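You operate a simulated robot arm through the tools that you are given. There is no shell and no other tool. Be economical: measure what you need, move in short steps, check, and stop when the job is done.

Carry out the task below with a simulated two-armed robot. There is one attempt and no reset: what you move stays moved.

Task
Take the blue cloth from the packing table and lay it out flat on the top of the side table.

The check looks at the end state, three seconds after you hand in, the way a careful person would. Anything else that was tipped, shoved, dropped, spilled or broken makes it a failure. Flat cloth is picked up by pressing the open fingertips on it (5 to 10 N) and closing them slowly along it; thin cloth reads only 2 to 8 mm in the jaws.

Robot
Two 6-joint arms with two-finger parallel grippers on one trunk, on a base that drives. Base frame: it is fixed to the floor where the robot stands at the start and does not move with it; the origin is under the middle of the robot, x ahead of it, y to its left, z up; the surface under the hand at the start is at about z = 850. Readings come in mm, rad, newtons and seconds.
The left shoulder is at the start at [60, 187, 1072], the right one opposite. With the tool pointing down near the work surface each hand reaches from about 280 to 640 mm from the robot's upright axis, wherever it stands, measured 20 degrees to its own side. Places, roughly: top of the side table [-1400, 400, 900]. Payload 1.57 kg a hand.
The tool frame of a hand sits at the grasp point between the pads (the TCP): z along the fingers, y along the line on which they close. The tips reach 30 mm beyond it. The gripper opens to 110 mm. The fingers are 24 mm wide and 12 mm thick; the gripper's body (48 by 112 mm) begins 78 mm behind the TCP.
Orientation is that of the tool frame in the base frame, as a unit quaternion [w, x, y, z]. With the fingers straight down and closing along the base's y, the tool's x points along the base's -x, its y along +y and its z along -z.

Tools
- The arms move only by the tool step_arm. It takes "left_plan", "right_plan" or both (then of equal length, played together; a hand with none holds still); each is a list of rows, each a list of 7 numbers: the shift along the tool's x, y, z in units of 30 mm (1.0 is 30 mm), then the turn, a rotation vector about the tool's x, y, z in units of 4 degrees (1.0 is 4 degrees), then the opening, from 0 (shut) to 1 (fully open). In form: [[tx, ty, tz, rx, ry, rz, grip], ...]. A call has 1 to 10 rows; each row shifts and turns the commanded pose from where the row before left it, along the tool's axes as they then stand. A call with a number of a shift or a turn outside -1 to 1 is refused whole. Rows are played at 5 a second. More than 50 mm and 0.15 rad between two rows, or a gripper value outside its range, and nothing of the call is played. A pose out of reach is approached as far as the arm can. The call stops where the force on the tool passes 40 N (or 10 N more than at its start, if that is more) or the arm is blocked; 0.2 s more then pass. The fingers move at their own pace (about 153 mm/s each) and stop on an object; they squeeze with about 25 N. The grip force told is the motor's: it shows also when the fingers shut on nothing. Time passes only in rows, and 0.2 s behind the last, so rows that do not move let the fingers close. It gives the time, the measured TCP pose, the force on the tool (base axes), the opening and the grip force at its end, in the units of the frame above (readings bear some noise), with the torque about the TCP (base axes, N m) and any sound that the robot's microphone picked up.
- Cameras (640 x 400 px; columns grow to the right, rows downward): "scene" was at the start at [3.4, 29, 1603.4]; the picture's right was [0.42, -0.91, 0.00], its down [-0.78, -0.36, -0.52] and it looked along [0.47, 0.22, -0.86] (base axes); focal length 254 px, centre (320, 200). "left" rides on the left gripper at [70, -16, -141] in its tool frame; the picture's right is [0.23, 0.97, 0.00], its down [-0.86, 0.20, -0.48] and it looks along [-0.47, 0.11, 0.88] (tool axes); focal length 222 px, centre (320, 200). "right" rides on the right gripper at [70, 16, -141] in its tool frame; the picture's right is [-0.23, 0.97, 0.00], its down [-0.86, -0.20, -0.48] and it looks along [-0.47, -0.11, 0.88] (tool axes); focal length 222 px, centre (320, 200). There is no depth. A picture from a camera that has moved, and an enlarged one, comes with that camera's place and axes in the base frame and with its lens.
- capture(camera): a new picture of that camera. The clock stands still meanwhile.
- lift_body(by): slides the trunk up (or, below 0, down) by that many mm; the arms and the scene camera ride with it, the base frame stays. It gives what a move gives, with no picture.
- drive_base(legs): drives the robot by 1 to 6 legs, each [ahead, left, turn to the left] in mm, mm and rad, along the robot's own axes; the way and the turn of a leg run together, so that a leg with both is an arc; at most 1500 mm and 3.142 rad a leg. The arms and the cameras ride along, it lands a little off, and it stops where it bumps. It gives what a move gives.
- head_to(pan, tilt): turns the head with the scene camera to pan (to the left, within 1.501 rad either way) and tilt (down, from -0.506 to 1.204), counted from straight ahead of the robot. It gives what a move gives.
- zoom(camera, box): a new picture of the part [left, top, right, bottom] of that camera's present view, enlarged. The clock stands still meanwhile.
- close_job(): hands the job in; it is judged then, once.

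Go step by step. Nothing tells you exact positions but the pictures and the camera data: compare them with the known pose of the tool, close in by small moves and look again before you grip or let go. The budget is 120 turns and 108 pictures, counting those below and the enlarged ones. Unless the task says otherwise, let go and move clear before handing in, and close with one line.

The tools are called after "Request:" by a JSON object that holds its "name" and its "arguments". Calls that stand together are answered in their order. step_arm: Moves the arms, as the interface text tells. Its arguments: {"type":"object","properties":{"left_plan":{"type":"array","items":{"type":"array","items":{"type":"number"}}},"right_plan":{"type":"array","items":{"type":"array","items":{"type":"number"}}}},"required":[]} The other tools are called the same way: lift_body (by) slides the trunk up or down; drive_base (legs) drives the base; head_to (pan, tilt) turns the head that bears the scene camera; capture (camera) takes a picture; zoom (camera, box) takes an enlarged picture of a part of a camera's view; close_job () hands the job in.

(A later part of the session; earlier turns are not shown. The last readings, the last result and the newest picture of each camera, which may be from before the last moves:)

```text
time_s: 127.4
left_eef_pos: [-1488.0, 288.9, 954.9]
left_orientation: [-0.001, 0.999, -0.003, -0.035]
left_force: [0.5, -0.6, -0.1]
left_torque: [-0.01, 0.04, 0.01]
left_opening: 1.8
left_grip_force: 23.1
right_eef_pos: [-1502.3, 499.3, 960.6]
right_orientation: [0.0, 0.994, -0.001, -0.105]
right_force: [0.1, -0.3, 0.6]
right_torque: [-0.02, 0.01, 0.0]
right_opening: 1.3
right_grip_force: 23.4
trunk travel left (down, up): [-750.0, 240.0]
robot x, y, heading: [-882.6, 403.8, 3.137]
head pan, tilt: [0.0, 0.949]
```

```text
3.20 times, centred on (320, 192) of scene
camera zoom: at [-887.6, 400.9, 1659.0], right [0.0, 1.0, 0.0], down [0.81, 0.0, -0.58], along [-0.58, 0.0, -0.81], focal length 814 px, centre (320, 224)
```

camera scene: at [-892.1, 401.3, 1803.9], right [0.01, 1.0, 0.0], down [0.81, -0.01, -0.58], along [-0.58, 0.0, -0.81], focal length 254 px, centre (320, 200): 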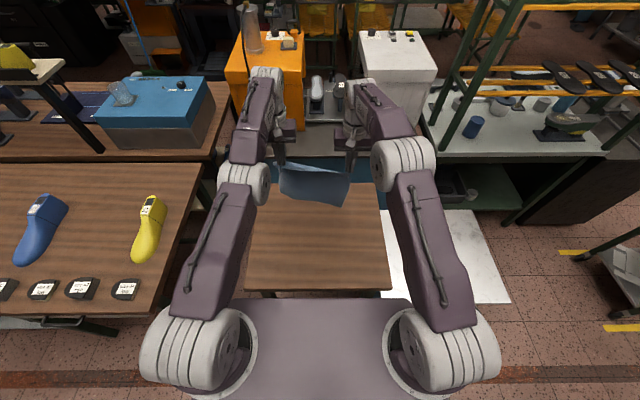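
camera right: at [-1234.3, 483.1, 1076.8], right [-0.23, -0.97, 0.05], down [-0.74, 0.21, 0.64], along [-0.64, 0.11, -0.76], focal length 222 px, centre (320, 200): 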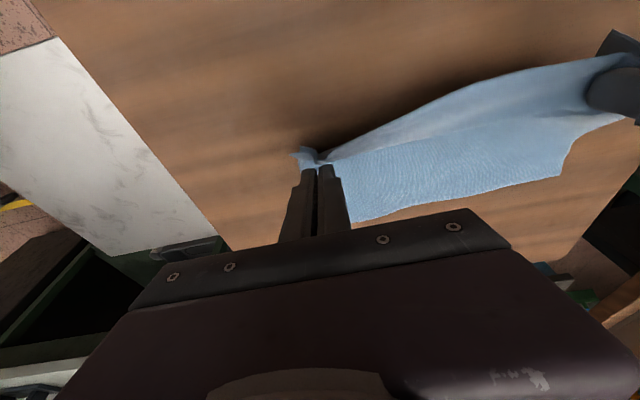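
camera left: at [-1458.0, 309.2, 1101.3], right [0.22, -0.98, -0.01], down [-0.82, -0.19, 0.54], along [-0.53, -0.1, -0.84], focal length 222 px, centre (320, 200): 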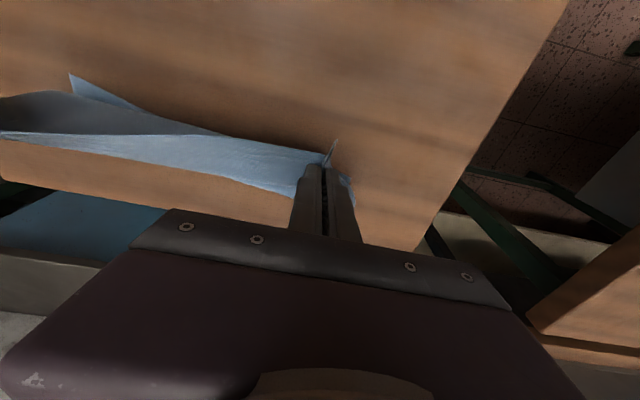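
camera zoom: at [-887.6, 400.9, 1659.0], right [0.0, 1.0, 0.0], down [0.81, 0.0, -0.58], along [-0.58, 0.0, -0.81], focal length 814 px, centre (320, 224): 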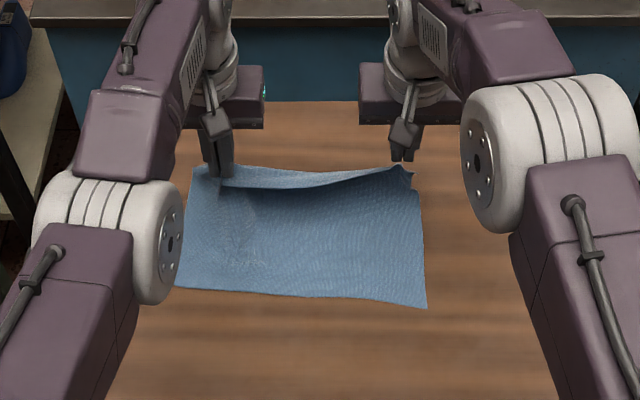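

The sheet is nearly flat. Pull a little further to tension it, lower to the surface, and open slowly.

Request:
{"name": "drive_base", "arguments": {"legs": [[15, 0, 0], [15, 0, 0]]}}

Request:
{"name": "lift_body", "arguments": {"by": -18}}

Request:
{"name": "step_arm", "arguments": {"left_plan": [[0, 0, 0, 0, 0, 0, 0.05], [0, 0, 0, 0, 0, 0, 0.1], [0, 0, 0, 0, 0, 0, 0.15], [0, 0, 0, 0, 0, 0, 0.2], [0, 0, 0, 0, 0, 0, 0.25], [0, 0, 0, 0, 0, 0, 0.3], [0, 0, 0, 0, 0, 0, 0.35]], "right_plan": [[0, 0, 0, 0, 0, 0, 0.05], [0, 0, 0, 0, 0, 0, 0.1], [0, 0, 0, 0, 0, 0, 0.15], [0, 0, 0, 0, 0, 0, 0.2], [0, 0, 0, 0, 0, 0, 0.25], [0, 0, 0, 0, 0, 0, 0.3], [0, 0, 0, 0, 0, 0, 0.35]]}}

Request:
{"name": "lift_body", "arguments": {"by": 80}}

Request:
{"name": "capture", "arguments": {"camera": "right"}}

Request:
{"name": "zoom", "arguments": {"camera": "scene", "box": [220, 130, 420, 255]}}

```text
time_s: 128.5
left_eef_pos: [-1517.6, 290.6, 956.1]
left_orientation: [-0.001, 0.999, -0.003, -0.035]
left_force: [0.7, 0.7, 1.0]
left_torque: [0.01, 0.03, 0.02]
left_opening: 2.2
left_grip_force: 23.8
right_eef_pos: [-1533.9, 498.5, 961.1]
right_orientation: [0.0, 0.994, -0.003, -0.106]
right_force: [0.5, 0.0, -0.1]
right_torque: [-0.01, 0.04, -0.01]
right_opening: 1.4
right_grip_force: 23.4
trunk travel left (down, up): [-750.0, 240.0]
robot x, y, heading: [-908.9, 399.5, 3.134]
head pan, tilt: [0.0, 0.949]
```

```text
time_s: 129.2
left_eef_pos: [-1519.6, 290.2, 937.2]
left_orientation: [0.001, 0.999, -0.003, -0.034]
left_force: [-0.1, 0.2, -0.1]
left_torque: [-0.02, -0.01, 0.02]
left_opening: 1.9
left_grip_force: 23.5
right_eef_pos: [-1534.7, 498.7, 941.4]
right_orientation: [0.0, 0.995, -0.003, -0.104]
right_force: [-0.7, 0.0, 0.7]
right_torque: [0.02, 0.0, -0.03]
right_opening: 1.7
right_grip_force: 23.2
trunk travel left (down, up): [-732.0, 258.0]
robot x, y, heading: [-910.8, 403.9, 3.136]
head pan, tilt: [0.0, 0.949]
```

```text
time_s: 130.8
left_eef_pos: [-1520.4, 289.9, 935.8]
left_orientation: [0.0, 0.999, -0.003, -0.035]
left_force: [0.5, -0.8, 0.1]
left_torque: [0.0, 0.0, 0.0]
left_opening: 38.6
left_grip_force: 0.0
right_eef_pos: [-1535.3, 498.6, 941.8]
right_orientation: [0.0, 0.994, -0.002, -0.105]
right_force: [-0.5, -1.7, 0.2]
right_torque: [0.02, 0.0, -0.02]
right_opening: 38.6
right_grip_force: 0.1
trunk travel left (down, up): [-732.0, 258.0]
robot x, y, heading: [-907.9, 398.7, 3.134]
head pan, tilt: [0.0, 0.949]
```

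```text
time_s: 131.9
left_eef_pos: [-1519.6, 290.3, 1015.3]
left_orientation: [0.0, 0.999, -0.003, -0.033]
left_force: [0.1, 0.8, -0.6]
left_torque: [0.02, 0.01, 0.02]
left_opening: 38.5
left_grip_force: 0.1
right_eef_pos: [-1535.6, 498.6, 1019.9]
right_orientation: [-0.001, 0.995, -0.003, -0.104]
right_force: [0.1, -0.2, -0.7]
right_torque: [0.01, 0.01, -0.01]
right_opening: 38.7
right_grip_force: 0.1
trunk travel left (down, up): [-812.0, 178.0]
robot x, y, heading: [-911.2, 400.3, 3.132]
head pan, tilt: [0.0, 0.949]
```

```text
30 pictures are left
camera right: at [-1438.1, 482.3, 1144.5], right [-0.23, -0.97, 0.05], down [-0.74, 0.2, 0.65], along [-0.64, 0.11, -0.76], focal length 222 px, centre (320, 200)
```

right: 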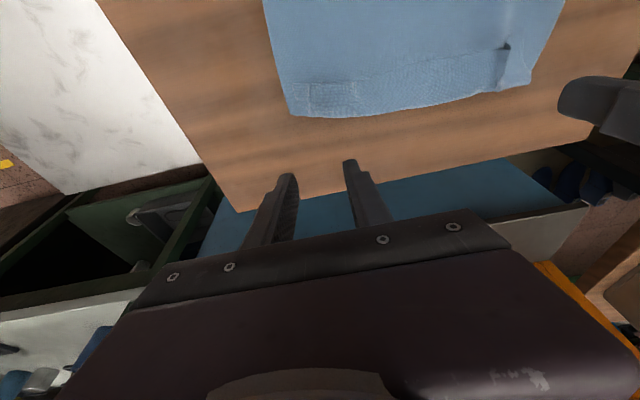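

```text
3.20 times, centred on (320, 192) of scene
camera zoom: at [-922.1, 401.0, 1720.9], right [0.0, 1.0, 0.0], down [0.81, 0.0, -0.58], along [-0.58, 0.0, -0.81], focal length 814 px, centre (320, 224)
```

zoom: 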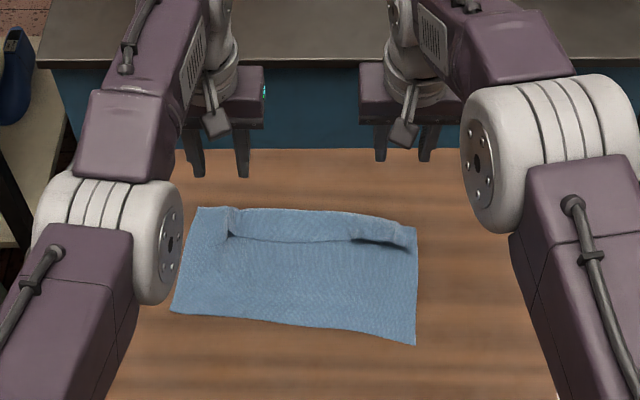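

The sheet is flat with only a ~30 mm strip folded over along the far edge. Zoom for detail and, with hands empty, try to free the left arm high above the table.

Request:
{"name": "zoom", "arguments": {"camera": "scene", "box": [268, 188, 356, 243]}}

Request:
{"name": "step_arm", "arguments": {"left_plan": [[0, 0, -1, 0, 0, 0, 0.35], [0, 0, -1, 0, 0, 0, 0.35], [0, 0, -1, 0, 0, 0, 0.35], [0, 0, -1, 0, 0, 0, 0.35], [0, 0, -1, 0, 0, 0, 0.35], [0, 0, -1, 0, 0, 0, 0.35], [1, 0, 0, 0, 0, 0, 0.35], [1, 0, 0, 0, 0, 0, 0.35], [1, 0, 0, 0, 0, 0, 0.35]]}}

```text
7.27 times, centred on (312, 216) of scene
camera zoom: at [-922.1, 401.0, 1720.9], right [0.0, 1.0, 0.0], down [0.81, 0.0, -0.58], along [-0.58, 0.0, -0.81], focal length 1850 px, centre (378, 87)
```

zoom: 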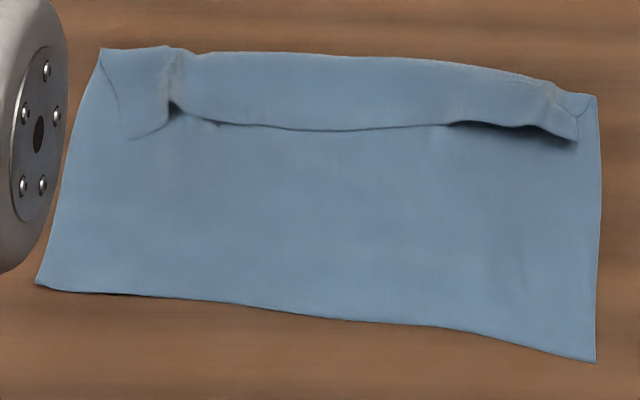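

```text
time_s: 133.9
left_eef_pos: [-1496.5, 290.9, 1194.0]
left_orientation: [0.0, 0.999, -0.002, -0.033]
left_force: [0.2, 0.6, 0.3]
left_torque: [-0.02, 0.0, 0.02]
left_opening: 38.6
left_grip_force: 0.0
left hand out of reach, approached as far as the arm can: row 2, 5, 6, 7, 8, 9
right_eef_pos: [-1535.3, 498.3, 1020.7]
right_orientation: [0.0, 0.995, -0.003, -0.104]
right_force: [0.4, -0.7, -0.1]
right_torque: [0.0, -0.02, -0.01]
right_opening: 38.5
right_grip_force: 0.1
trunk travel left (down, up): [-812.0, 178.0]
robot x, y, heading: [-912.5, 401.1, 3.133]
head pan, tilt: [0.0, 0.949]
```

The fold-over strip is clean, hem toward me on top. To have comfortable reach, I'll first press the cloth near its near edge with the right fingertips and slide it toward me.

Request:
{"name": "step_arm", "arguments": {"right_plan": [[0, 0.4, 0, 0, 1, 0, 0.5], [0, 0.4, 0, 0, 1, 0, 0.5], [0, 0.4, 0, 0, 1, 0, 0.5], [0.9, 0.5, 0, 0, 0, 0, 0.5], [0.9, 0.5, 0, 0, 0, 0, 0.5], [0.9, 0.5, 0, 0, 0, 0, 0.5], [0.9, 0.5, 0, 0, 0, 0, 0.5], [0.9, 0.5, 0, 0, 0, 0, 0.5], [0.9, 0.4, 0, 0, 0, 0, 0.5]]}}

Request:
{"name": "step_arm", "arguments": {"right_plan": [[0, 0, 0.9, 0, 0, 0, 0.5], [0, 0, 0.9, 0, 0, 0, 0.5], [0, 0, 0.5, 0, 0, 0, 0.5]]}}

```text
time_s: 135.9
left_eef_pos: [-1496.9, 290.9, 1195.1]
left_orientation: [-0.001, 0.999, -0.003, -0.033]
left_force: [-0.7, -0.5, 0.1]
left_torque: [-0.02, -0.02, 0.0]
left_opening: 38.3
left_grip_force: 0.1
right_eef_pos: [-1339.8, 391.7, 1021.9]
right_orientation: [0.0, 1.0, -0.003, 0.001]
right_force: [-0.5, 0.9, 0.2]
right_torque: [0.01, 0.0, -0.02]
right_opening: 55.0
right_grip_force: 0.0
right hand out of reach, approached as far as the arm can: row 1, 2, 3
trunk travel left (down, up): [-812.0, 178.0]
robot x, y, heading: [-911.4, 403.8, 3.136]
head pan, tilt: [0.0, 0.949]
```

```text
time_s: 136.7
left_eef_pos: [-1498.6, 290.9, 1195.0]
left_orientation: [0.0, 0.999, -0.003, -0.032]
left_force: [0.0, 0.1, 0.6]
left_torque: [0.02, -0.04, 0.0]
left_opening: 38.5
left_grip_force: 0.1
right_eef_pos: [-1339.7, 392.1, 953.9]
right_orientation: [0.001, 1.0, -0.002, 0.0]
right_force: [0.2, -0.3, 0.5]
right_torque: [-0.01, 0.0, 0.04]
right_opening: 55.1
right_grip_force: 0.0
trunk travel left (down, up): [-812.0, 178.0]
robot x, y, heading: [-909.8, 400.5, 3.137]
head pan, tilt: [0.0, 0.949]
```

Request:
{"name": "step_arm", "arguments": {"right_plan": [[-0.75, 0, 0, 0, 0, 0, 0.5], [-0.75, 0.1, 0, 0, 0, 0, 0.5], [0, 0, 0.4, 0, 0, 0, 0.5], [0, 0, 0.2, 0, 0, 0, 0.5], [0, 0, 0.1, 0, 0, 0, 0.5]]}}

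Request:
{"name": "capture", "arguments": {"camera": "scene"}}

```text
time_s: 137.9
left_eef_pos: [-1497.4, 291.8, 1194.5]
left_orientation: [0.0, 0.999, -0.003, -0.033]
left_force: [0.0, -0.2, 0.5]
left_torque: [0.01, -0.04, 0.01]
left_opening: 38.5
left_grip_force: 0.0
right_eef_pos: [-1386.4, 390.1, 931.5]
right_orientation: [0.002, 1.0, -0.003, 0.0]
right_force: [-0.6, 0.8, -0.2]
right_torque: [0.01, -0.02, -0.02]
right_opening: 54.9
right_grip_force: 0.1
trunk travel left (down, up): [-812.0, 178.0]
robot x, y, heading: [-908.7, 402.0, 3.134]
head pan, tilt: [0.0, 0.949]
```

```text
27 pictures are left
camera scene: at [-922.2, 401.0, 1720.9], right [0.0, 1.0, 0.0], down [0.81, 0.0, -0.58], along [-0.58, 0.0, -0.81], focal length 254 px, centre (320, 200)
```

scene: 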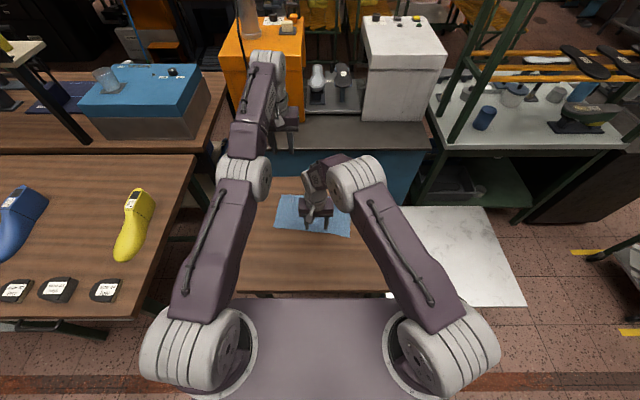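

Request:
{"name": "step_arm", "arguments": {"right_plan": [[0, 0, 0.05, 0, 0, 0, 0.5], [0, 0, 0.05, 0, 0, 0, 0.5], [0, 0, 0, 0, 0, 0, 0.5]]}}

```text
time_s: 138.7
left_eef_pos: [-1497.4, 290.6, 1194.5]
left_orientation: [0.0, 0.999, -0.003, -0.033]
left_force: [0.0, -0.2, -0.2]
left_torque: [-0.01, -0.01, 0.02]
left_opening: 38.5
left_grip_force: 0.0
right_eef_pos: [-1384.0, 389.2, 928.9]
right_orientation: [0.0, 1.0, -0.001, 0.001]
right_force: [0.3, 0.3, -0.2]
right_torque: [0.0, 0.01, 0.0]
right_opening: 54.8
right_grip_force: 0.1
trunk travel left (down, up): [-812.0, 178.0]
robot x, y, heading: [-911.9, 403.0, 3.139]
head pan, tilt: [0.0, 0.949]
```

Request:
{"name": "step_arm", "arguments": {"right_plan": [[0, 0, 0.08, 0, 0, 0, 0.5], [0, 0, 0.08, 0, 0, 0, 0.5], [0, 0, 0.08, 0, 0, 0, 0.5]]}}

```text
time_s: 139.5
left_eef_pos: [-1498.9, 291.8, 1192.3]
left_orientation: [0.0, 0.999, -0.002, -0.033]
left_force: [-0.1, 0.4, -0.4]
left_torque: [-0.01, 0.02, 0.0]
left_opening: 38.4
left_grip_force: 0.1
right_eef_pos: [-1385.7, 388.7, 921.9]
right_orientation: [0.0, 1.0, -0.002, 0.0]
right_force: [0.3, 0.3, -0.2]
right_torque: [-0.02, -0.03, 0.01]
right_opening: 55.2
right_grip_force: 0.0
trunk travel left (down, up): [-812.0, 178.0]
robot x, y, heading: [-910.4, 400.9, 3.136]
head pan, tilt: [0.0, 0.949]
```

Request:
{"name": "step_arm", "arguments": {"right_plan": [[0, 0, 0.1, 0, 0, 0, 0.5], [0, 0, 0.1, 0, 0, 0, 0.5], [0, 0, 0.08, 0, 0, 0, 0.5]]}}

```text
time_s: 140.3
left_eef_pos: [-1497.9, 289.9, 1194.6]
left_orientation: [0.001, 0.999, -0.003, -0.033]
left_force: [-1.0, 0.5, 0.6]
left_torque: [-0.03, -0.02, 0.04]
left_opening: 38.8
left_grip_force: 0.0
right_eef_pos: [-1384.5, 389.7, 913.8]
right_orientation: [0.0, 1.0, -0.002, -0.001]
right_force: [-0.8, -0.3, -0.1]
right_torque: [0.05, -0.02, 0.02]
right_opening: 54.7
right_grip_force: 0.2
trunk travel left (down, up): [-812.0, 178.0]
robot x, y, heading: [-913.1, 400.7, 3.135]
head pan, tilt: [0.0, 0.949]
```

Request:
{"name": "step_arm", "arguments": {"right_plan": [[0, 0, 0.1, 0, 0, 0, 0.5], [0, 0, 0.08, 0, 0, 0, 0.5], [0, 0, 0.06, 0, 0, 0, 0.5]]}}

```text
time_s: 141.1
left_eef_pos: [-1497.5, 290.7, 1193.4]
left_orientation: [-0.001, 0.999, -0.003, -0.033]
left_force: [0.8, 0.3, -0.6]
left_torque: [-0.01, 0.01, -0.01]
left_opening: 38.3
left_grip_force: 0.1
right_eef_pos: [-1384.6, 390.7, 905.9]
right_orientation: [0.0, 1.0, -0.001, 0.0]
right_force: [0.5, 0.6, -0.1]
right_torque: [0.02, 0.02, 0.03]
right_opening: 55.0
right_grip_force: 0.1
trunk travel left (down, up): [-812.0, 178.0]
robot x, y, heading: [-913.6, 404.2, 3.142]
head pan, tilt: [0.0, 0.949]
```

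Request:
{"name": "step_arm", "arguments": {"right_plan": [[0, 0, 0.1, 0, 0, 0, 0.5], [0, 0, 0.08, 0, 0, 0, 0.5], [0, 0, 0.06, 0, 0, 0, 0.5]]}}

Request:
{"name": "capture", "arguments": {"camera": "right"}}

```text
time_s: 141.9
left_eef_pos: [-1497.9, 291.9, 1193.9]
left_orientation: [0.0, 0.999, -0.001, -0.033]
left_force: [0.1, -0.2, -0.1]
left_torque: [0.01, 0.0, 0.0]
left_opening: 38.2
left_grip_force: 0.0
right_eef_pos: [-1383.8, 389.5, 900.1]
right_orientation: [0.001, 1.0, -0.001, 0.001]
right_force: [0.2, -0.7, -0.7]
right_torque: [-0.02, -0.02, 0.05]
right_opening: 54.7
right_grip_force: 0.2
trunk travel left (down, up): [-812.0, 178.0]
robot x, y, heading: [-911.0, 401.7, 3.138]
head pan, tilt: [0.0, 0.949]
```

```text
26 pictures are left
camera right: at [-1314.3, 373.2, 1040.1], right [-0.23, -0.97, 0.0], down [-0.85, 0.2, 0.48], along [-0.47, 0.11, -0.88], focal length 222 px, centre (320, 200)
```

right: 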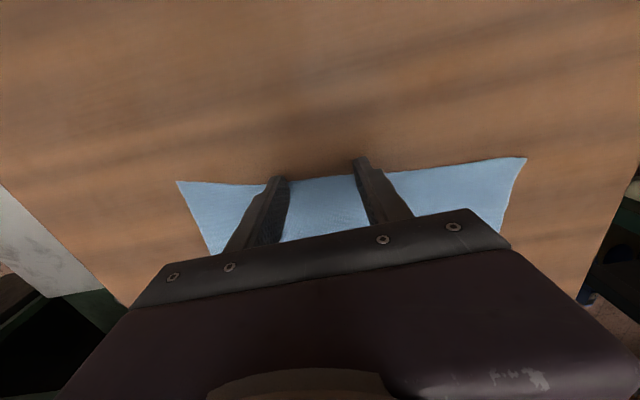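

By perspective, the table top is really at about z≈868, and the fingers are right at the near edge. Raise slightly, move 45 mm further onto the cloth and lower to contact.

Request:
{"name": "step_arm", "arguments": {"right_plan": [[0, 0, -0.4, 0, 0, 0, 0.5], [-0.8, 0, 0, 0, 0, 0, 0.5], [-0.8, 0, 0, 0, 0, 0, 0.5], [0, 0, 0.4, 0, 0, 0, 0.5], [0, 0, 0.06, 0, 0, 0, 0.5]]}}

Request:
{"name": "step_arm", "arguments": {"right_plan": [[0, 0, 0.06, 0, 0, 0, 0.5], [0, 0, 0, 0, 0, 0, 0.5]]}}

```text
time_s: 143.1
left_eef_pos: [-1498.4, 291.1, 1195.0]
left_orientation: [0.0, 0.999, -0.003, -0.034]
left_force: [0.0, 0.5, -0.5]
left_torque: [-0.01, 0.01, 0.0]
left_opening: 38.4
left_grip_force: 0.1
right_eef_pos: [-1431.3, 391.1, 896.8]
right_orientation: [0.0, 1.0, -0.003, -0.001]
right_force: [0.4, -0.6, 0.4]
right_torque: [0.01, 0.0, -0.02]
right_opening: 54.7
right_grip_force: 0.1
trunk travel left (down, up): [-812.0, 178.0]
robot x, y, heading: [-911.2, 399.4, 3.135]
head pan, tilt: [0.0, 0.949]
```

```text
time_s: 143.7
left_eef_pos: [-1497.2, 292.0, 1194.9]
left_orientation: [0.0, 0.999, -0.003, -0.033]
left_force: [-0.6, 0.3, 0.0]
left_torque: [0.02, 0.0, -0.01]
left_opening: 38.4
left_grip_force: 0.1
right_eef_pos: [-1431.0, 390.8, 894.0]
right_orientation: [0.001, 1.0, -0.002, 0.0]
right_force: [-0.1, 0.2, -0.1]
right_torque: [-0.02, 0.03, 0.01]
right_opening: 54.9
right_grip_force: 0.0
trunk travel left (down, up): [-812.0, 178.0]
robot x, y, heading: [-912.7, 397.4, 3.133]
head pan, tilt: [0.0, 0.949]
```

Request:
{"name": "step_arm", "arguments": {"right_plan": [[0, 0, 0.06, 0, 0, 0, 0.5], [0, 0, 0.06, 0, 0, 0, 0.5]]}}

Request:
{"name": "step_arm", "arguments": {"right_plan": [[0, 0, 0.06, 0, 0, 0, 0.5], [0, 0, 0.03, 0, 0, 0, 0.5]]}}

```text
time_s: 144.3
left_eef_pos: [-1497.9, 292.0, 1194.3]
left_orientation: [0.0, 0.999, -0.003, -0.032]
left_force: [0.8, -0.1, -0.2]
left_torque: [0.0, 0.0, 0.02]
left_opening: 38.5
left_grip_force: 0.1
right_eef_pos: [-1431.3, 389.9, 890.9]
right_orientation: [0.0, 1.0, -0.002, 0.0]
right_force: [0.5, 0.1, 0.7]
right_torque: [-0.03, -0.04, -0.04]
right_opening: 55.1
right_grip_force: 0.1
trunk travel left (down, up): [-812.0, 178.0]
robot x, y, heading: [-910.7, 401.0, 3.136]
head pan, tilt: [0.0, 0.949]
```

```text
time_s: 144.9
left_eef_pos: [-1497.2, 291.2, 1195.4]
left_orientation: [0.001, 0.999, -0.002, -0.034]
left_force: [0.5, 0.1, -0.8]
left_torque: [0.02, -0.01, 0.0]
left_opening: 38.4
left_grip_force: 0.1
right_eef_pos: [-1432.1, 390.3, 890.7]
right_orientation: [0.0, 1.0, -0.002, -0.002]
right_force: [-0.6, 0.5, 17.3]
right_torque: [0.44, -0.08, 0.01]
right_opening: 55.1
right_grip_force: 0.0
trunk travel left (down, up): [-812.0, 178.0]
robot x, y, heading: [-910.5, 396.8, 3.136]
head pan, tilt: [0.0, 0.949]
```

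Contact at TCP z≈890 (table ≈860). Drag the cloth 90 mm toward me.

Request:
{"name": "step_arm", "arguments": {"right_plan": [[0.4, 0, 0, 0, 0, 0, 0.5], [0.5, 0, 0, 0, 0, 0, 0.5], [0.5, 0, 0, 0, 0, 0, 0.5], [0.5, 0, 0, 0, 0, 0, 0.5], [0.5, 0, 0, 0, 0, 0, 0.5], [0.5, 0, 0, 0, 0, 0, 0.5], [0, 0, 0, 0, 0, 0, 0.5]]}}

Request:
{"name": "zoom", "arguments": {"camera": "scene", "box": [240, 170, 400, 270]}}

```text
time_s: 146.4
left_eef_pos: [-1495.3, 291.8, 1195.4]
left_orientation: [0.001, 0.999, -0.002, -0.034]
left_force: [-1.0, 0.2, 0.4]
left_torque: [0.01, 0.01, 0.0]
left_opening: 38.2
left_grip_force: 0.1
right_eef_pos: [-1347.8, 388.6, 891.2]
right_orientation: [0.001, 1.0, -0.002, -0.003]
right_force: [3.3, 0.2, 18.5]
right_torque: [0.56, -0.22, -0.17]
right_opening: 55.3
right_grip_force: 0.0
trunk travel left (down, up): [-812.0, 178.0]
robot x, y, heading: [-911.2, 400.7, 3.137]
head pan, tilt: [0.0, 0.949]
stopped in row 7 (right hand): the force on the tool passed its limit at 42 N (the readings are from after the stop); the commanded pose is now the measured one
```

```text
4.00 times, centred on (320, 220) of scene
camera zoom: at [-918.6, 400.9, 1720.6], right [0.0, 1.0, 0.0], down [0.81, 0.0, -0.58], along [-0.58, 0.0, -0.81], focal length 1017 px, centre (320, 120)
```

zoom: 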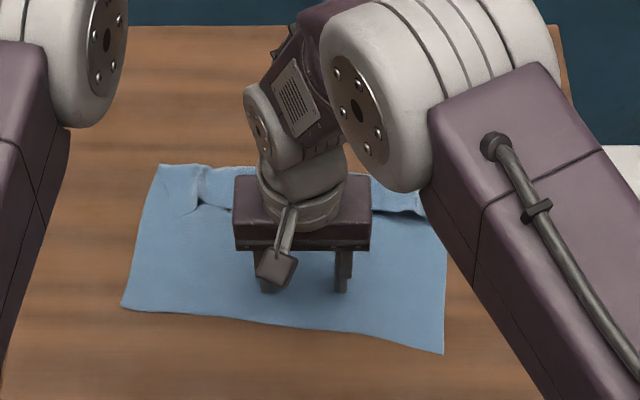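

The cloth slid toward me and stayed flat (near edge ≈ −1280…−1325, strip hem ≈ −1430). Next: lift the right off, and bring the left hand (tilted) down as a pin on the cloth body.

Request:
{"name": "step_arm", "arguments": {"left_plan": [[0, 0, 0, 0, 1, 0, 0.2], [0, 0, 0, 0, 1, 0, 0.2], [0, 0, 0, 0, 1, 0, 0.2], [0, 0, 0, 0, 1, 0, 0.2], [0, 0, 0, 0, 1, 0, 0.2], [0, 0, 0, 0, 1, 0, 0.2]], "right_plan": [[0, 0, -0.4, 0, 0, 0, 0.5], [0, -0.5, -0.9, 0, 0, 0, 0.5], [0, -0.8, -0.9, 0, 0, 0, 0.3], [0, -0.8, -0.3, 0, 0, 0, 0.3], [0, -0.5, 0, 0, 0, 0, 0.2], [0, 0, 0, 0, 0, 0, 0.2]]}}

Request:
{"name": "step_arm", "arguments": {"left_plan": [[-0.342, 0, 0.94, 0, 0, 0, 0.2], [-0.342, 0, 0.94, 0, 0, 0, 0.2], [-0.342, 0, 0.94, 0, 0, 0, 0.2], [-0.342, 0, 0.94, 0, 0, 0, 0.2], [-0.342, 0, 0.94, 0, 0, 0, 0.2]]}}

```text
time_s: 147.8
left_eef_pos: [-1429.6, 282.5, 1158.2]
left_orientation: [0.001, 0.99, -0.003, 0.141]
left_force: [0.1, 0.6, -0.2]
left_torque: [0.0, -0.03, 0.0]
left_opening: 22.1
left_grip_force: 0.1
left hand out of reach, approached as far as the arm can: row 1, 2, 3, 4, 5, 6
right_eef_pos: [-1348.7, 467.8, 964.1]
right_orientation: [0.002, 1.0, -0.002, -0.001]
right_force: [-0.9, 0.1, 0.3]
right_torque: [0.0, -0.01, -0.03]
right_opening: 21.9
right_grip_force: 0.0
trunk travel left (down, up): [-812.0, 178.0]
robot x, y, heading: [-909.9, 401.3, 3.143]
head pan, tilt: [0.0, 0.949]
```

```text
time_s: 149.0
left_eef_pos: [-1437.8, 282.4, 1007.9]
left_orientation: [0.001, 0.99, -0.004, 0.141]
left_force: [0.0, -0.6, -0.7]
left_torque: [-0.01, -0.03, -0.02]
left_opening: 22.5
left_grip_force: 0.0
left hand out of reach, approached as far as the arm can: row 5
right_eef_pos: [-1349.0, 467.9, 964.9]
right_orientation: [0.002, 1.0, -0.001, -0.002]
right_force: [-0.1, 0.0, -0.3]
right_torque: [0.01, 0.02, 0.04]
right_opening: 22.1
right_grip_force: 0.1
trunk travel left (down, up): [-812.0, 178.0]
robot x, y, heading: [-912.8, 400.9, 3.14]
head pan, tilt: [0.0, 0.949]
```

Request:
{"name": "step_arm", "arguments": {"left_plan": [[0.9, 0, 0.26, 0, 0, 0, 0.2], [0.9, 0, 0.26, 0, 0, 0, 0.2]]}}

```text
time_s: 149.6
left_eef_pos: [-1378.6, 280.6, 1009.3]
left_orientation: [0.0, 0.99, -0.002, 0.14]
left_force: [-0.1, -0.2, 0.1]
left_torque: [0.0, 0.0, 0.0]
left_opening: 21.8
left_grip_force: 0.0
right_eef_pos: [-1347.8, 466.8, 965.0]
right_orientation: [0.001, 1.0, -0.002, -0.002]
right_force: [1.6, -0.2, -0.2]
right_torque: [0.01, -0.01, -0.01]
right_opening: 22.1
right_grip_force: 0.2
trunk travel left (down, up): [-812.0, 178.0]
robot x, y, heading: [-911.2, 398.7, 3.138]
head pan, tilt: [0.0, 0.949]
```

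The left arm is free again. Straighten it and bring it to pin the cloth body near (−1385, 325).

Request:
{"name": "step_arm", "arguments": {"left_plan": [[0, -0.4, 0, 0, -1, 0, 0.2], [0, -0.4, 0, 0, -1, 0, 0.2], [0, -0.4, 0, 0, -1, 0, 0.2], [0, -0.3, 0, 0, -1, 0, 0.2], [0, 0, 0.9, 0, 0, 0, 0.2], [0, 0, 0.9, 0, 0, 0, 0.2], [0, 0, 0.9, 0, 0, 0, 0.2]], "right_plan": [[0, 0, -0.8, 0, 0, 0, 0], [0, 0, -0.8, 0, 0, 0, 0], [0, 0, -0.8, 0, 0, 0, 0], [0, 0, 0, 0, 0, 0, 0], [0, 0, 0, 0, 0, 0, 0], [0, 0, 0, 0, 0, 0, 0], [0, 0, 0, 0, 0, 0, 0]]}}

Request:
{"name": "zoom", "arguments": {"camera": "right", "box": [240, 0, 640, 250]}}

Request:
{"name": "zoom", "arguments": {"camera": "scene", "box": [260, 190, 370, 260]}}

```text
time_s: 151.2
left_eef_pos: [-1382.1, 325.7, 927.3]
left_orientation: [0.001, 1.0, -0.002, 0.002]
left_force: [0.0, 0.3, 0.5]
left_torque: [0.0, -0.03, 0.0]
left_opening: 22.2
left_grip_force: 0.1
right_eef_pos: [-1349.8, 467.8, 1036.9]
right_orientation: [0.002, 1.0, -0.002, -0.001]
right_force: [-0.3, 0.2, -0.8]
right_torque: [0.01, 0.05, -0.02]
right_opening: 0.0
right_grip_force: 21.7
trunk travel left (down, up): [-812.0, 178.0]
robot x, y, heading: [-910.9, 399.3, 3.138]
head pan, tilt: [0.0, 0.949]
```

```text
1.60 times, centred on (440, 125) of right
camera zoom: at [-1278.6, 451.4, 1177.7], right [-0.23, -0.97, 0.0], down [-0.85, 0.2, 0.48], along [-0.47, 0.11, -0.88], focal length 355 px, centre (128, 320)
```

zoom: 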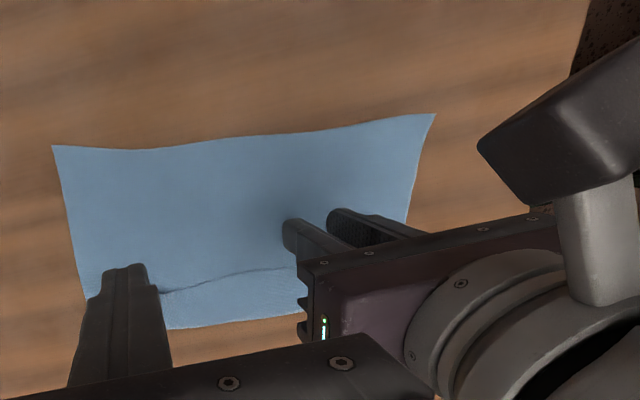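

```text
5.71 times, centred on (315, 225) of scene
camera zoom: at [-922.1, 401.2, 1721.0], right [0.0, 1.0, 0.0], down [0.81, 0.0, -0.58], along [-0.58, 0.0, -0.81], focal length 1454 px, centre (349, 57)
```

zoom: 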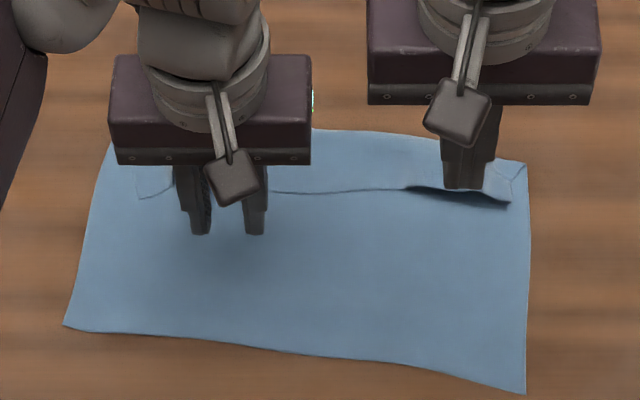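

Hem at x≈−1420, fold at ≈−1472, and the right end of the hem stands slightly open. Pin with the left, and put the right's closed fingertips just in front of the raised hem.

Request:
{"name": "step_arm", "arguments": {"left_plan": [[0, 0, 0.6, 0, 0, 0, 0.2], [0, 0, 0.5, 0, 0, 0, 0.2], [0, 0, 0.1, 0, 0, 0, 0.2], [0, 0, 0.04, 0, 0, 0, 0.2]], "right_plan": [[-0.5, 0, 0.9, 0, 0, 0, 0], [-0.4, 0, 0.9, 0, 0, 0, 0], [-0.4, 0, 0.9, 0, 0, 0, 0], [0, 0, 0.9, 0, 0, 0, 0]]}}

```text
time_s: 152.2
left_eef_pos: [-1380.3, 326.4, 890.0]
left_orientation: [0.0, 1.0, -0.002, 0.001]
left_force: [-0.8, -1.6, 9.2]
left_torque: [-0.05, 0.06, -0.02]
left_opening: 21.9
left_grip_force: 0.1
right_eef_pos: [-1388.3, 467.1, 927.5]
right_orientation: [0.002, 1.0, -0.002, -0.002]
right_force: [-0.3, -0.4, -0.6]
right_torque: [0.01, 0.03, -0.02]
right_opening: 0.0
right_grip_force: 21.1
trunk travel left (down, up): [-812.0, 178.0]
robot x, y, heading: [-912.3, 403.3, 3.135]
head pan, tilt: [0.0, 0.949]
```

Request:
{"name": "step_arm", "arguments": {"left_plan": [[0, 0, 0.02, 0, 0, 0, 0.2], [0, 0, 0, 0, 0, 0, 0.2], [0, 0, 0, 0, 0, 0, 0.2], [0, 0, 0, 0, 0, 0, 0.2], [0, 0, 0, 0, 0, 0, 0.2], [0, 0, 0, 0, 0, 0, 0.2]], "right_plan": [[0, 0, 0.6, 0, 0, 0, 0], [0, 0, 0.5, 0, 0, 0, 0], [-0.4, 0, 0, 0, 0, 0, 0], [-0.5, 0, 0, 0, 0, 0, 0], [-0.5, 0, 0, 0, 0, 0, 0], [-0.5, 0, 0, 0, 0, 0, 0]]}}

Request:
{"name": "zoom", "arguments": {"camera": "scene", "box": [260, 190, 370, 260]}}

```text
time_s: 153.6
left_eef_pos: [-1379.1, 327.1, 891.7]
left_orientation: [0.0, 1.0, -0.003, 0.0]
left_force: [-6.5, -2.9, 33.1]
left_torque: [-0.05, 0.23, 0.03]
left_opening: 22.0
left_grip_force: 0.0
right_eef_pos: [-1443.8, 466.3, 896.6]
right_orientation: [0.001, 1.0, -0.002, -0.003]
right_force: [0.1, 0.2, -0.1]
right_torque: [0.02, 0.01, 0.01]
right_opening: 0.0
right_grip_force: 21.3
trunk travel left (down, up): [-812.0, 178.0]
robot x, y, heading: [-905.1, 399.6, 3.135]
head pan, tilt: [0.0, 0.949]
```

```text
5.71 times, centred on (315, 225) of scene
camera zoom: at [-919.0, 401.0, 1721.1], right [0.0, 1.0, 0.0], down [0.81, 0.0, -0.58], along [-0.58, 0.0, -0.81], focal length 1454 px, centre (349, 57)
```

zoom: 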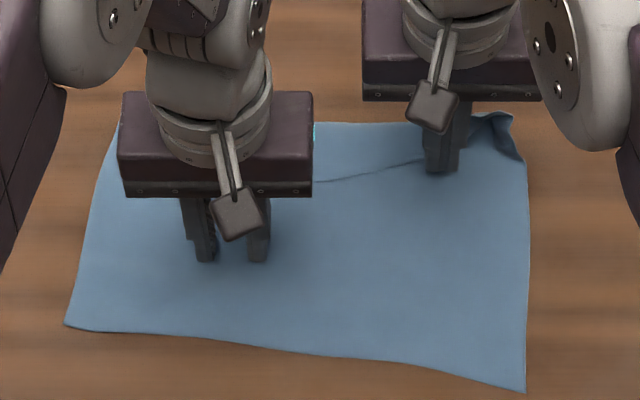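

The right part of the strip is turning over. Continue the sweep past the fold line and ease the left pin.

Request:
{"name": "step_arm", "arguments": {"left_plan": [[0, 0, -0.04, 0, 0, 0, 0.2], [0, 0, 0, 0, 0, 0, 0.2], [0, 0, 0, 0, 0, 0, 0.2], [0, 0, 0, 0, 0, 0, 0.2], [0, 0, 0, 0, 0, 0, 0.2]], "right_plan": [[-0.5, 0, 0, 0, 0, 0, 0], [-0.5, 0, 0, 0, 0, 0, 0], [-0.5, 0, 0, 0, 0, 0, 0], [-0.4, 0, 0, 0, 0, 0, 0], [0, 0, 0, 0, 0, 0, 0]]}}

Request:
{"name": "zoom", "arguments": {"camera": "scene", "box": [260, 190, 370, 260]}}

```text
time_s: 154.8
left_eef_pos: [-1378.8, 326.2, 892.0]
left_orientation: [0.0, 1.0, -0.003, 0.001]
left_force: [-3.2, 1.3, 18.7]
left_torque: [0.1, 0.15, 0.02]
left_opening: 22.0
left_grip_force: 0.1
right_eef_pos: [-1477.8, 471.2, 901.2]
right_orientation: [0.002, 1.0, -0.001, -0.002]
right_force: [0.8, -0.6, -0.1]
right_torque: [0.01, 0.0, 0.04]
right_opening: 0.1
right_grip_force: 21.9
right hand out of reach, approached as far as the arm can: row 3, 4
trunk travel left (down, up): [-812.0, 178.0]
robot x, y, heading: [-910.0, 400.8, 3.134]
head pan, tilt: [0.0, 0.949]
```

```text
5.71 times, centred on (315, 225) of scene
camera zoom: at [-919.4, 401.6, 1720.9], right [0.0, 1.0, 0.0], down [0.81, 0.0, -0.58], along [-0.58, 0.0, -0.81], focal length 1454 px, centre (349, 57)
```

zoom: 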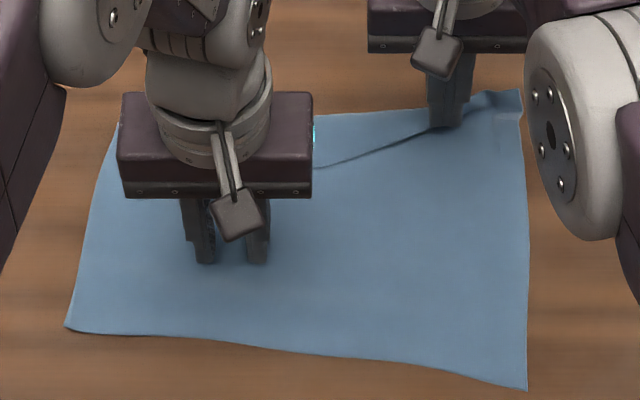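

The right corner is unfolded; its reach is limited at this trunk height. Lift both hands, lower the trunk for reach, then swap: right pins, left sweeps its half.

Request:
{"name": "step_arm", "arguments": {"left_plan": [[0, 0, -0.8, 0, 0, 0, 0], [0, 0, -0.8, 0, 0, 0, 0], [0, 0, -0.8, 0, 0, 0, 0], [0, 0, -0.4, 0, 0, 0, 0]], "right_plan": [[0, 0, -0.8, 0, 0, 0, 0.2], [0, 0, -0.8, 0, 0, 0, 0.2], [0.9, 0, -0.8, 0, 0, 0, 0.2], [0.9, 0, -0.4, 0, 0, 0, 0.2]]}}

Request:
{"name": "lift_body", "arguments": {"by": -70}}

Request:
{"name": "zoom", "arguments": {"camera": "scene", "box": [260, 180, 380, 255]}}

```text
time_s: 155.8
left_eef_pos: [-1378.9, 325.4, 973.3]
left_orientation: [0.0, 1.0, -0.003, 0.002]
left_force: [-0.3, -0.2, -1.1]
left_torque: [-0.01, 0.03, -0.01]
left_opening: 1.6
left_grip_force: 23.8
right_eef_pos: [-1423.3, 470.6, 986.2]
right_orientation: [0.001, 1.0, -0.001, -0.002]
right_force: [-0.2, -0.2, 0.5]
right_torque: [0.0, 0.03, -0.01]
right_opening: 21.9
right_grip_force: 0.1
trunk travel left (down, up): [-812.0, 178.0]
robot x, y, heading: [-912.8, 400.8, 3.134]
head pan, tilt: [0.0, 0.949]
```

```text
time_s: 156.8
left_eef_pos: [-1379.7, 325.9, 903.8]
left_orientation: [0.0, 1.0, -0.003, 0.002]
left_force: [-0.1, -0.1, -1.5]
left_torque: [0.01, -0.01, 0.0]
left_opening: 1.7
left_grip_force: 23.8
right_eef_pos: [-1424.1, 471.5, 915.5]
right_orientation: [0.001, 1.0, -0.001, -0.002]
right_force: [-0.1, 0.4, -0.1]
right_torque: [0.0, 0.0, 0.0]
right_opening: 22.1
right_grip_force: 0.1
trunk travel left (down, up): [-742.0, 248.0]
robot x, y, heading: [-909.0, 401.7, 3.137]
head pan, tilt: [0.0, 0.949]
```

```text
5.33 times, centred on (320, 218) of scene
camera zoom: at [-921.5, 401.0, 1650.9], right [0.0, 1.0, 0.0], down [0.81, 0.0, -0.58], along [-0.58, 0.0, -0.81], focal length 1357 px, centre (320, 107)
```

zoom: 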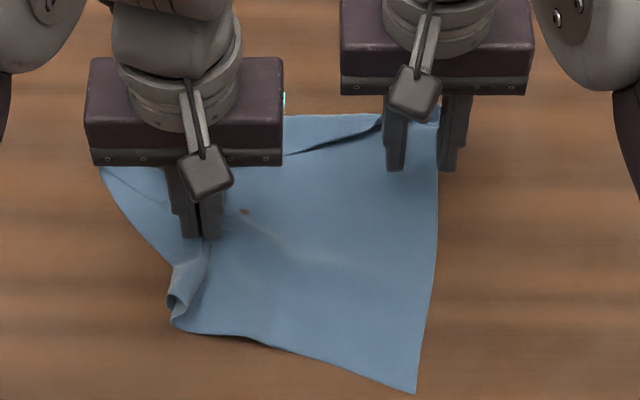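

The left fingers pinched a bit of cloth when closing. I'll lower and open them again to let it go, then view.

Request:
{"name": "step_arm", "arguments": {"left_plan": [[0, 0, 0.3, 0, 0, 0, 0], [0, 0, 0, 0, 0, 0, 0.1], [0, 0, 0, 0, 0, 0, 0.2], [0, 0, 0, 0, 0, 0, 0.3], [0, 0, 0, 0, 0, 0, 0.4], [0, 0, -0.5, 0, 0, 0, 0.4], [0, 0, -1, 0, 0, 0, 0.4], [0, 0, -1, 0, 0, 0, 0.4], [0.9, 0.8, -0.5, 0, 0, 0, 0.4], [0.9, 0.8, 0, 0, 0, 0, 0.4]], "right_plan": [[0, 0, 0, 0, 0, 0, 0.2], [0, 0, 0, 0, 0, 0, 0.2], [0, 0, 0, 0, 0, 0, 0.2], [0, 0, 0, 0, 0, 0, 0.2], [0, 0, 0, 0, 0, 0, 0.2], [0, 0, -0.8, 0, 0, 0, 0.2], [0, 0, -0.8, 0, 0, 0, 0.2], [0.5, 0, -0.5, 0, 0, 0, 0.2], [0.9, -0.8, 0, 0, 0, 0, 0.2], [0.9, -0.8, 0, 0, 0, 0, 0.2]]}}

Request:
{"name": "zoom", "arguments": {"camera": "scene", "box": [250, 175, 394, 265]}}

```text
time_s: 159.0
left_eef_pos: [-1325.6, 277.3, 983.8]
left_orientation: [0.0, 1.0, -0.003, 0.001]
left_force: [0.0, -0.7, 0.6]
left_torque: [0.01, 0.02, 0.02]
left_opening: 43.9
left_grip_force: 0.1
right_eef_pos: [-1352.7, 518.4, 977.6]
right_orientation: [0.002, 1.0, -0.002, -0.003]
right_force: [0.8, -0.7, 0.6]
right_torque: [-0.01, 0.05, -0.03]
right_opening: 22.0
right_grip_force: 0.1
trunk travel left (down, up): [-742.0, 248.0]
robot x, y, heading: [-910.5, 403.0, 3.138]
head pan, tilt: [0.0, 0.949]
```

```text
4.44 times, centred on (322, 220) of scene
camera zoom: at [-919.8, 400.9, 1650.9], right [0.0, 1.0, 0.0], down [0.81, 0.0, -0.58], along [-0.58, 0.0, -0.81], focal length 1130 px, centre (311, 111)
```

zoom: 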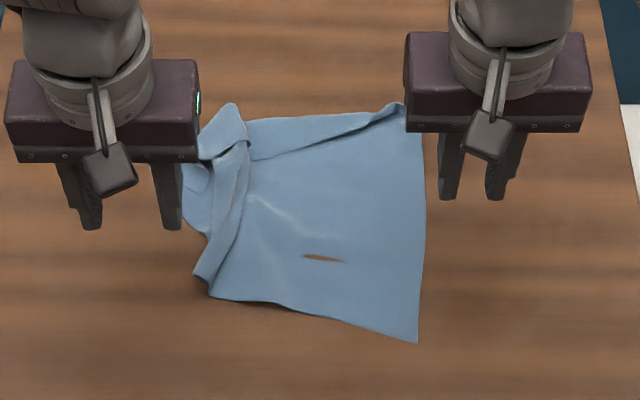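

The left side is now rucked. I'll look closer from the left camera to plan pulling it out flat.

Request:
{"name": "step_arm", "arguments": {"left_plan": [[0.8, 0.8, -1, 0, 0, 0, 0.3], [0.8, 0.8, -1, 0, 0, 0, 0.3], [0.5, 0.5, -1, 0, 0, 0, 0.3]]}}

Request:
{"name": "zoom", "arguments": {"camera": "scene", "box": [270, 185, 358, 240]}}

```text
time_s: 159.8
left_eef_pos: [-1262.8, 213.6, 1075.7]
left_orientation: [0.0, 1.0, -0.003, 0.002]
left_force: [-0.4, -1.2, 0.7]
left_torque: [0.01, -0.02, 0.0]
left_opening: 33.1
left_grip_force: 0.1
right_eef_pos: [-1354.7, 517.7, 977.8]
right_orientation: [0.001, 1.0, -0.002, -0.003]
right_force: [0.3, 0.1, 0.0]
right_torque: [0.02, 0.04, 0.0]
right_opening: 22.1
right_grip_force: 0.1
trunk travel left (down, up): [-742.0, 248.0]
robot x, y, heading: [-913.4, 396.4, 3.133]
head pan, tilt: [0.0, 0.949]
```

```text
7.27 times, centred on (314, 212) of scene
camera zoom: at [-921.4, 401.1, 1650.9], right [0.0, 1.0, 0.0], down [0.81, 0.0, -0.58], along [-0.58, 0.0, -0.81], focal length 1850 px, centre (364, 109)
```

zoom: 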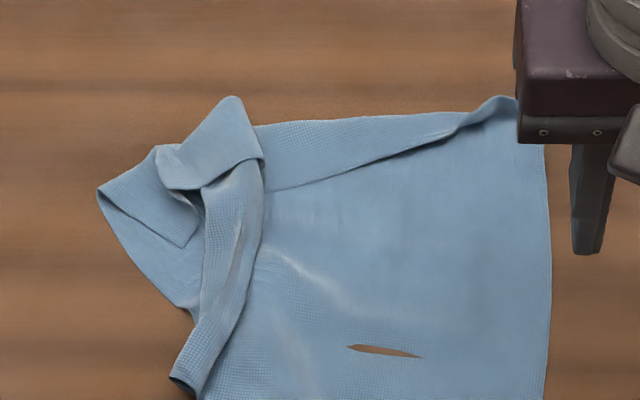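

The ruck is a pleat at y≈330 with the left flap at y≈270–300. I'll pin the right body with the right fingers (kept open) and drag the left flap outward with the left's closed fingertips.

Request:
{"name": "step_arm", "arguments": {"left_plan": [[-0.78, -0.445, 0.5, 0, 0, 0, 0], [-0.78, -0.445, 0.9, 0, 0, 0, 0], [-0.78, -0.445, 1, 0, 0, 0, 0], [-0.78, -0.445, 1, 0, 0, 0, 0], [-0.78, -0.445, 1, 0, 0, 0, 0], [-0.78, -0.445, 1, 0, 0, 0, 0]], "right_plan": [[-0.2, 0.46, 0.2, 0, 0, 0, 0.2], [-0.2, 0.46, 0.4, 0, 0, 0, 0.2], [-0.2, 0.46, 0.5, 0, 0, 0, 0.2], [-0.2, 0.46, 0.5, 0, 0, 0, 0.2], [-0.2, 0.46, 0.5, 0, 0, 0, 0.2], [-0.2, 0.46, 0.5, 0, 0, 0, 0.2]]}}

Request:
{"name": "step_arm", "arguments": {"left_plan": [[0, 0, 0.15, 0, 0, 0, 0], [0, 0, 0.1, 0, 0, 0, 0], [0, 0, 0.08, 0, 0, 0, 0]], "right_plan": [[0, 0, 0.1, 0, 0, 0, 0.2], [0, 0, 0.1, 0, 0, 0, 0.2], [0, 0, 0.05, 0, 0, 0, 0.2]]}}

```text
time_s: 161.2
left_eef_pos: [-1404.3, 295.1, 910.3]
left_orientation: [0.001, 1.0, -0.003, 0.003]
left_force: [0.3, -1.2, -0.6]
left_torque: [0.01, -0.02, 0.0]
left_opening: 0.0
left_grip_force: 21.4
right_eef_pos: [-1392.6, 434.5, 899.2]
right_orientation: [0.002, 1.0, -0.001, -0.003]
right_force: [-0.1, 0.5, 0.1]
right_torque: [0.02, 0.0, 0.01]
right_opening: 22.3
right_grip_force: 0.0
trunk travel left (down, up): [-742.0, 248.0]
robot x, y, heading: [-909.1, 402.1, 3.138]
head pan, tilt: [0.0, 0.949]
```

```text
time_s: 162.0
left_eef_pos: [-1403.4, 294.5, 902.1]
left_orientation: [0.0, 1.0, -0.003, 0.001]
left_force: [-1.2, -0.5, -0.1]
left_torque: [-0.03, 0.02, 0.01]
left_opening: 0.0
left_grip_force: 20.7
right_eef_pos: [-1390.9, 435.6, 892.7]
right_orientation: [0.002, 1.0, -0.003, -0.002]
right_force: [-0.1, -0.6, -0.4]
right_torque: [0.01, 0.01, -0.01]
right_opening: 22.0
right_grip_force: 0.1
trunk travel left (down, up): [-742.0, 248.0]
robot x, y, heading: [-911.4, 397.3, 3.137]
head pan, tilt: [0.0, 0.949]
```

Request:
{"name": "step_arm", "arguments": {"left_plan": [[0, 0, 0.15, 0, 0, 0, 0], [0, 0, 0.15, 0, 0, 0, 0], [0, 0, 0.06, 0, 0, 0, 0]], "right_plan": [[0, 0, 0.06, 0, 0, 0, 0.2], [0, 0, 0.04, 0, 0, 0, 0.2], [0, 0, 0, 0, 0, 0, 0.2]]}}

Request:
{"name": "zoom", "arguments": {"camera": "scene", "box": [260, 180, 372, 250]}}

```text
time_s: 162.8
left_eef_pos: [-1403.4, 295.5, 892.0]
left_orientation: [0.0, 1.0, -0.002, 0.002]
left_force: [-0.4, -0.1, 0.4]
left_torque: [-0.01, 0.02, -0.01]
left_opening: 0.0
left_grip_force: 21.1
right_eef_pos: [-1391.2, 435.2, 891.4]
right_orientation: [0.001, 1.0, -0.001, -0.005]
right_force: [-3.0, 1.6, 17.9]
right_torque: [0.29, -0.04, 0.02]
right_opening: 21.9
right_grip_force: 0.0
trunk travel left (down, up): [-742.0, 248.0]
robot x, y, heading: [-913.5, 402.6, 3.134]
head pan, tilt: [0.0, 0.949]
```

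```text
5.71 times, centred on (316, 215) of scene
camera zoom: at [-919.8, 401.1, 1651.2], right [0.0, 1.0, 0.0], down [0.81, 0.0, -0.58], along [-0.58, 0.0, -0.81], focal length 1454 px, centre (343, 114)
```

zoom: 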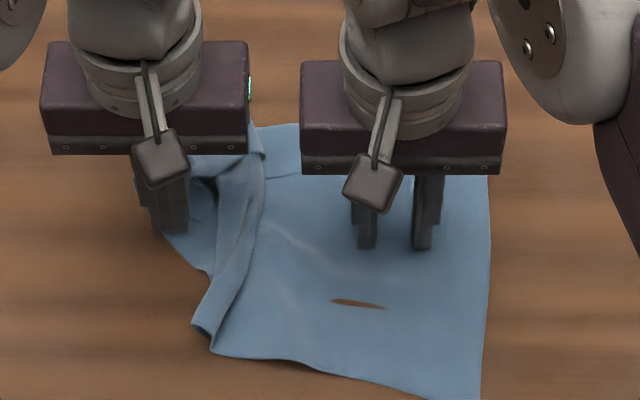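

Both are positioned. Press the left lightly and drag outward.

Request:
{"name": "step_arm", "arguments": {"left_plan": [[0, 0, 0.07, 0, 0, 0, 0], [0, 0, 0.03, 0, 0, 0, 0], [0, 0, 0, 0, 0, 0, 0]]}}

Request:
{"name": "step_arm", "arguments": {"left_plan": [[0.05, 0.3, 0, 0, 0, 0, 0], [0.05, 0.4, 0, 0, 0, 0, 0], [0.05, 0.4, 0, 0, 0, 0, 0], [0.05, 0.4, 0, 0, 0, 0, 0], [0.05, 0.4, 0, 0, 0, 0, 0], [0, 0.3, 0, 0, 0, 0, 0]]}}

Request:
{"name": "zoom", "arguments": {"camera": "scene", "box": [250, 180, 362, 250]}}

```text
time_s: 163.6
left_eef_pos: [-1403.3, 295.4, 891.9]
left_orientation: [0.0, 1.0, -0.002, -0.001]
left_force: [0.0, -0.1, 22.4]
left_torque: [0.12, 0.14, -0.02]
left_opening: 0.0
left_grip_force: 21.7
right_eef_pos: [-1387.9, 435.9, 891.7]
right_orientation: [0.002, 1.0, -0.002, -0.003]
right_force: [-2.7, -0.7, 12.3]
right_torque: [0.16, 0.0, 0.04]
right_opening: 21.7
right_grip_force: 0.2
trunk travel left (down, up): [-742.0, 248.0]
robot x, y, heading: [-909.4, 400.4, 3.136]
head pan, tilt: [0.0, 0.949]
```

```text
time_s: 165.0
left_eef_pos: [-1395.3, 230.5, 891.9]
left_orientation: [0.001, 1.0, -0.002, 0.0]
left_force: [-0.1, 6.5, 27.9]
left_torque: [0.32, 0.19, -0.04]
left_opening: 0.0
left_grip_force: 21.3
right_eef_pos: [-1388.2, 437.0, 890.3]
right_orientation: [0.002, 1.0, -0.002, -0.003]
right_force: [-1.3, -1.3, 10.5]
right_torque: [0.07, -0.02, 0.01]
right_opening: 20.7
right_grip_force: 0.0
trunk travel left (down, up): [-742.0, 248.0]
robot x, y, heading: [-910.8, 402.1, 3.135]
head pan, tilt: [0.0, 0.949]
```

```text
5.71 times, centred on (306, 215) of scene
camera zoom: at [-916.3, 403.3, 1651.0], right [0.0, 1.0, 0.0], down [0.81, 0.0, -0.58], along [-0.58, 0.0, -0.81], focal length 1454 px, centre (400, 114)
```

zoom: 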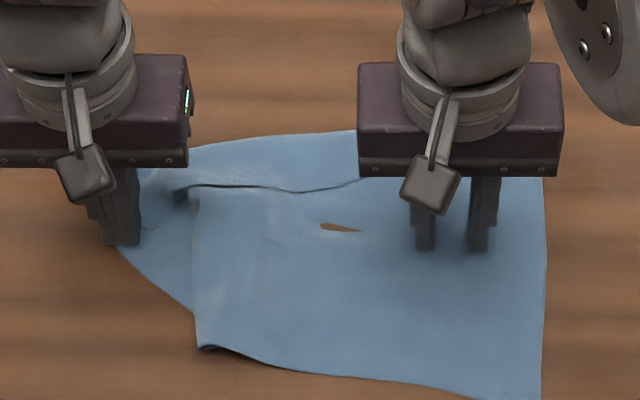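

The pleat is largely pulled out. Repeat nearer to me on the left flap, dragging toward the near-left corner.

Request:
{"name": "step_arm", "arguments": {"left_plan": [[0, 0, -0.5, 0, 0, 0, 0], [0.3, -0.5, 0, 0, 0, 0, 0], [0.27, -0.55, 0, 0, 0, 0, 0], [0, 0, 0.4, 0, 0, 0, 0], [0, 0, 0.07, 0, 0, 0, 0], [0, 0, 0.02, 0, 0, 0, 0]]}}

Request:
{"name": "step_arm", "arguments": {"left_plan": [[0.25, 0.25, 0.02, 0, 0, 0, 0], [0.3, 0.3, 0, 0, 0, 0, 0], [0.3, 0.3, 0, 0, 0, 0, 0], [0.3, 0.3, 0, 0, 0, 0, 0], [0.3, 0.3, 0, 0, 0, 0, 0]]}}

Request:
{"name": "zoom", "arguments": {"camera": "scene", "box": [250, 180, 362, 250]}}

```text
time_s: 166.4
left_eef_pos: [-1376.8, 260.3, 892.2]
left_orientation: [-0.001, 1.0, -0.002, 0.0]
left_force: [3.8, -0.2, 11.9]
left_torque: [-0.06, -0.17, 0.0]
left_opening: 0.3
left_grip_force: 21.1
right_eef_pos: [-1389.2, 436.7, 891.0]
right_orientation: [0.002, 1.0, -0.002, -0.005]
right_force: [-0.8, 0.2, 17.8]
right_torque: [0.2, -0.06, 0.03]
right_opening: 22.1
right_grip_force: 0.0
trunk travel left (down, up): [-742.0, 248.0]
robot x, y, heading: [-910.1, 399.0, 3.135]
head pan, tilt: [0.0, 0.949]
```

```text
time_s: 167.6
left_eef_pos: [-1335.0, 217.7, 891.9]
left_orientation: [0.001, 1.0, -0.003, -0.001]
left_force: [-7.0, 9.0, 36.3]
left_torque: [0.22, 0.08, -0.02]
left_opening: 0.0
left_grip_force: 21.5
right_eef_pos: [-1389.4, 436.4, 892.1]
right_orientation: [0.003, 1.0, -0.001, -0.004]
right_force: [-1.7, -4.2, 12.8]
right_torque: [0.07, -0.03, 0.04]
right_opening: 19.5
right_grip_force: 0.0
trunk travel left (down, up): [-742.0, 248.0]
robot x, y, heading: [-911.6, 400.0, 3.134]
head pan, tilt: [0.0, 0.949]
```

```text
5.71 times, centred on (306, 215) of scene
camera zoom: at [-917.0, 404.1, 1651.2], right [0.0, 1.0, 0.0], down [0.81, -0.01, -0.58], along [-0.58, 0.0, -0.81], focal length 1454 px, centre (400, 114)
```

zoom: 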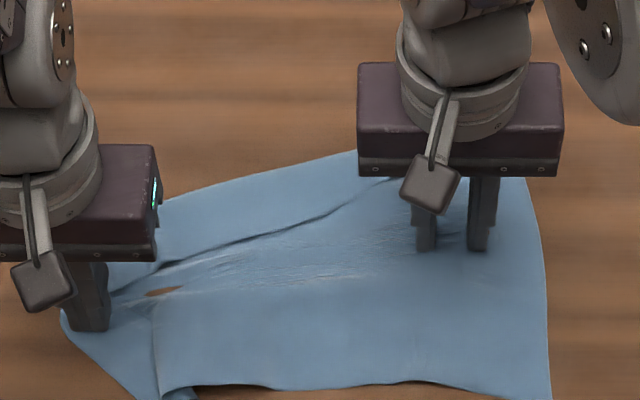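

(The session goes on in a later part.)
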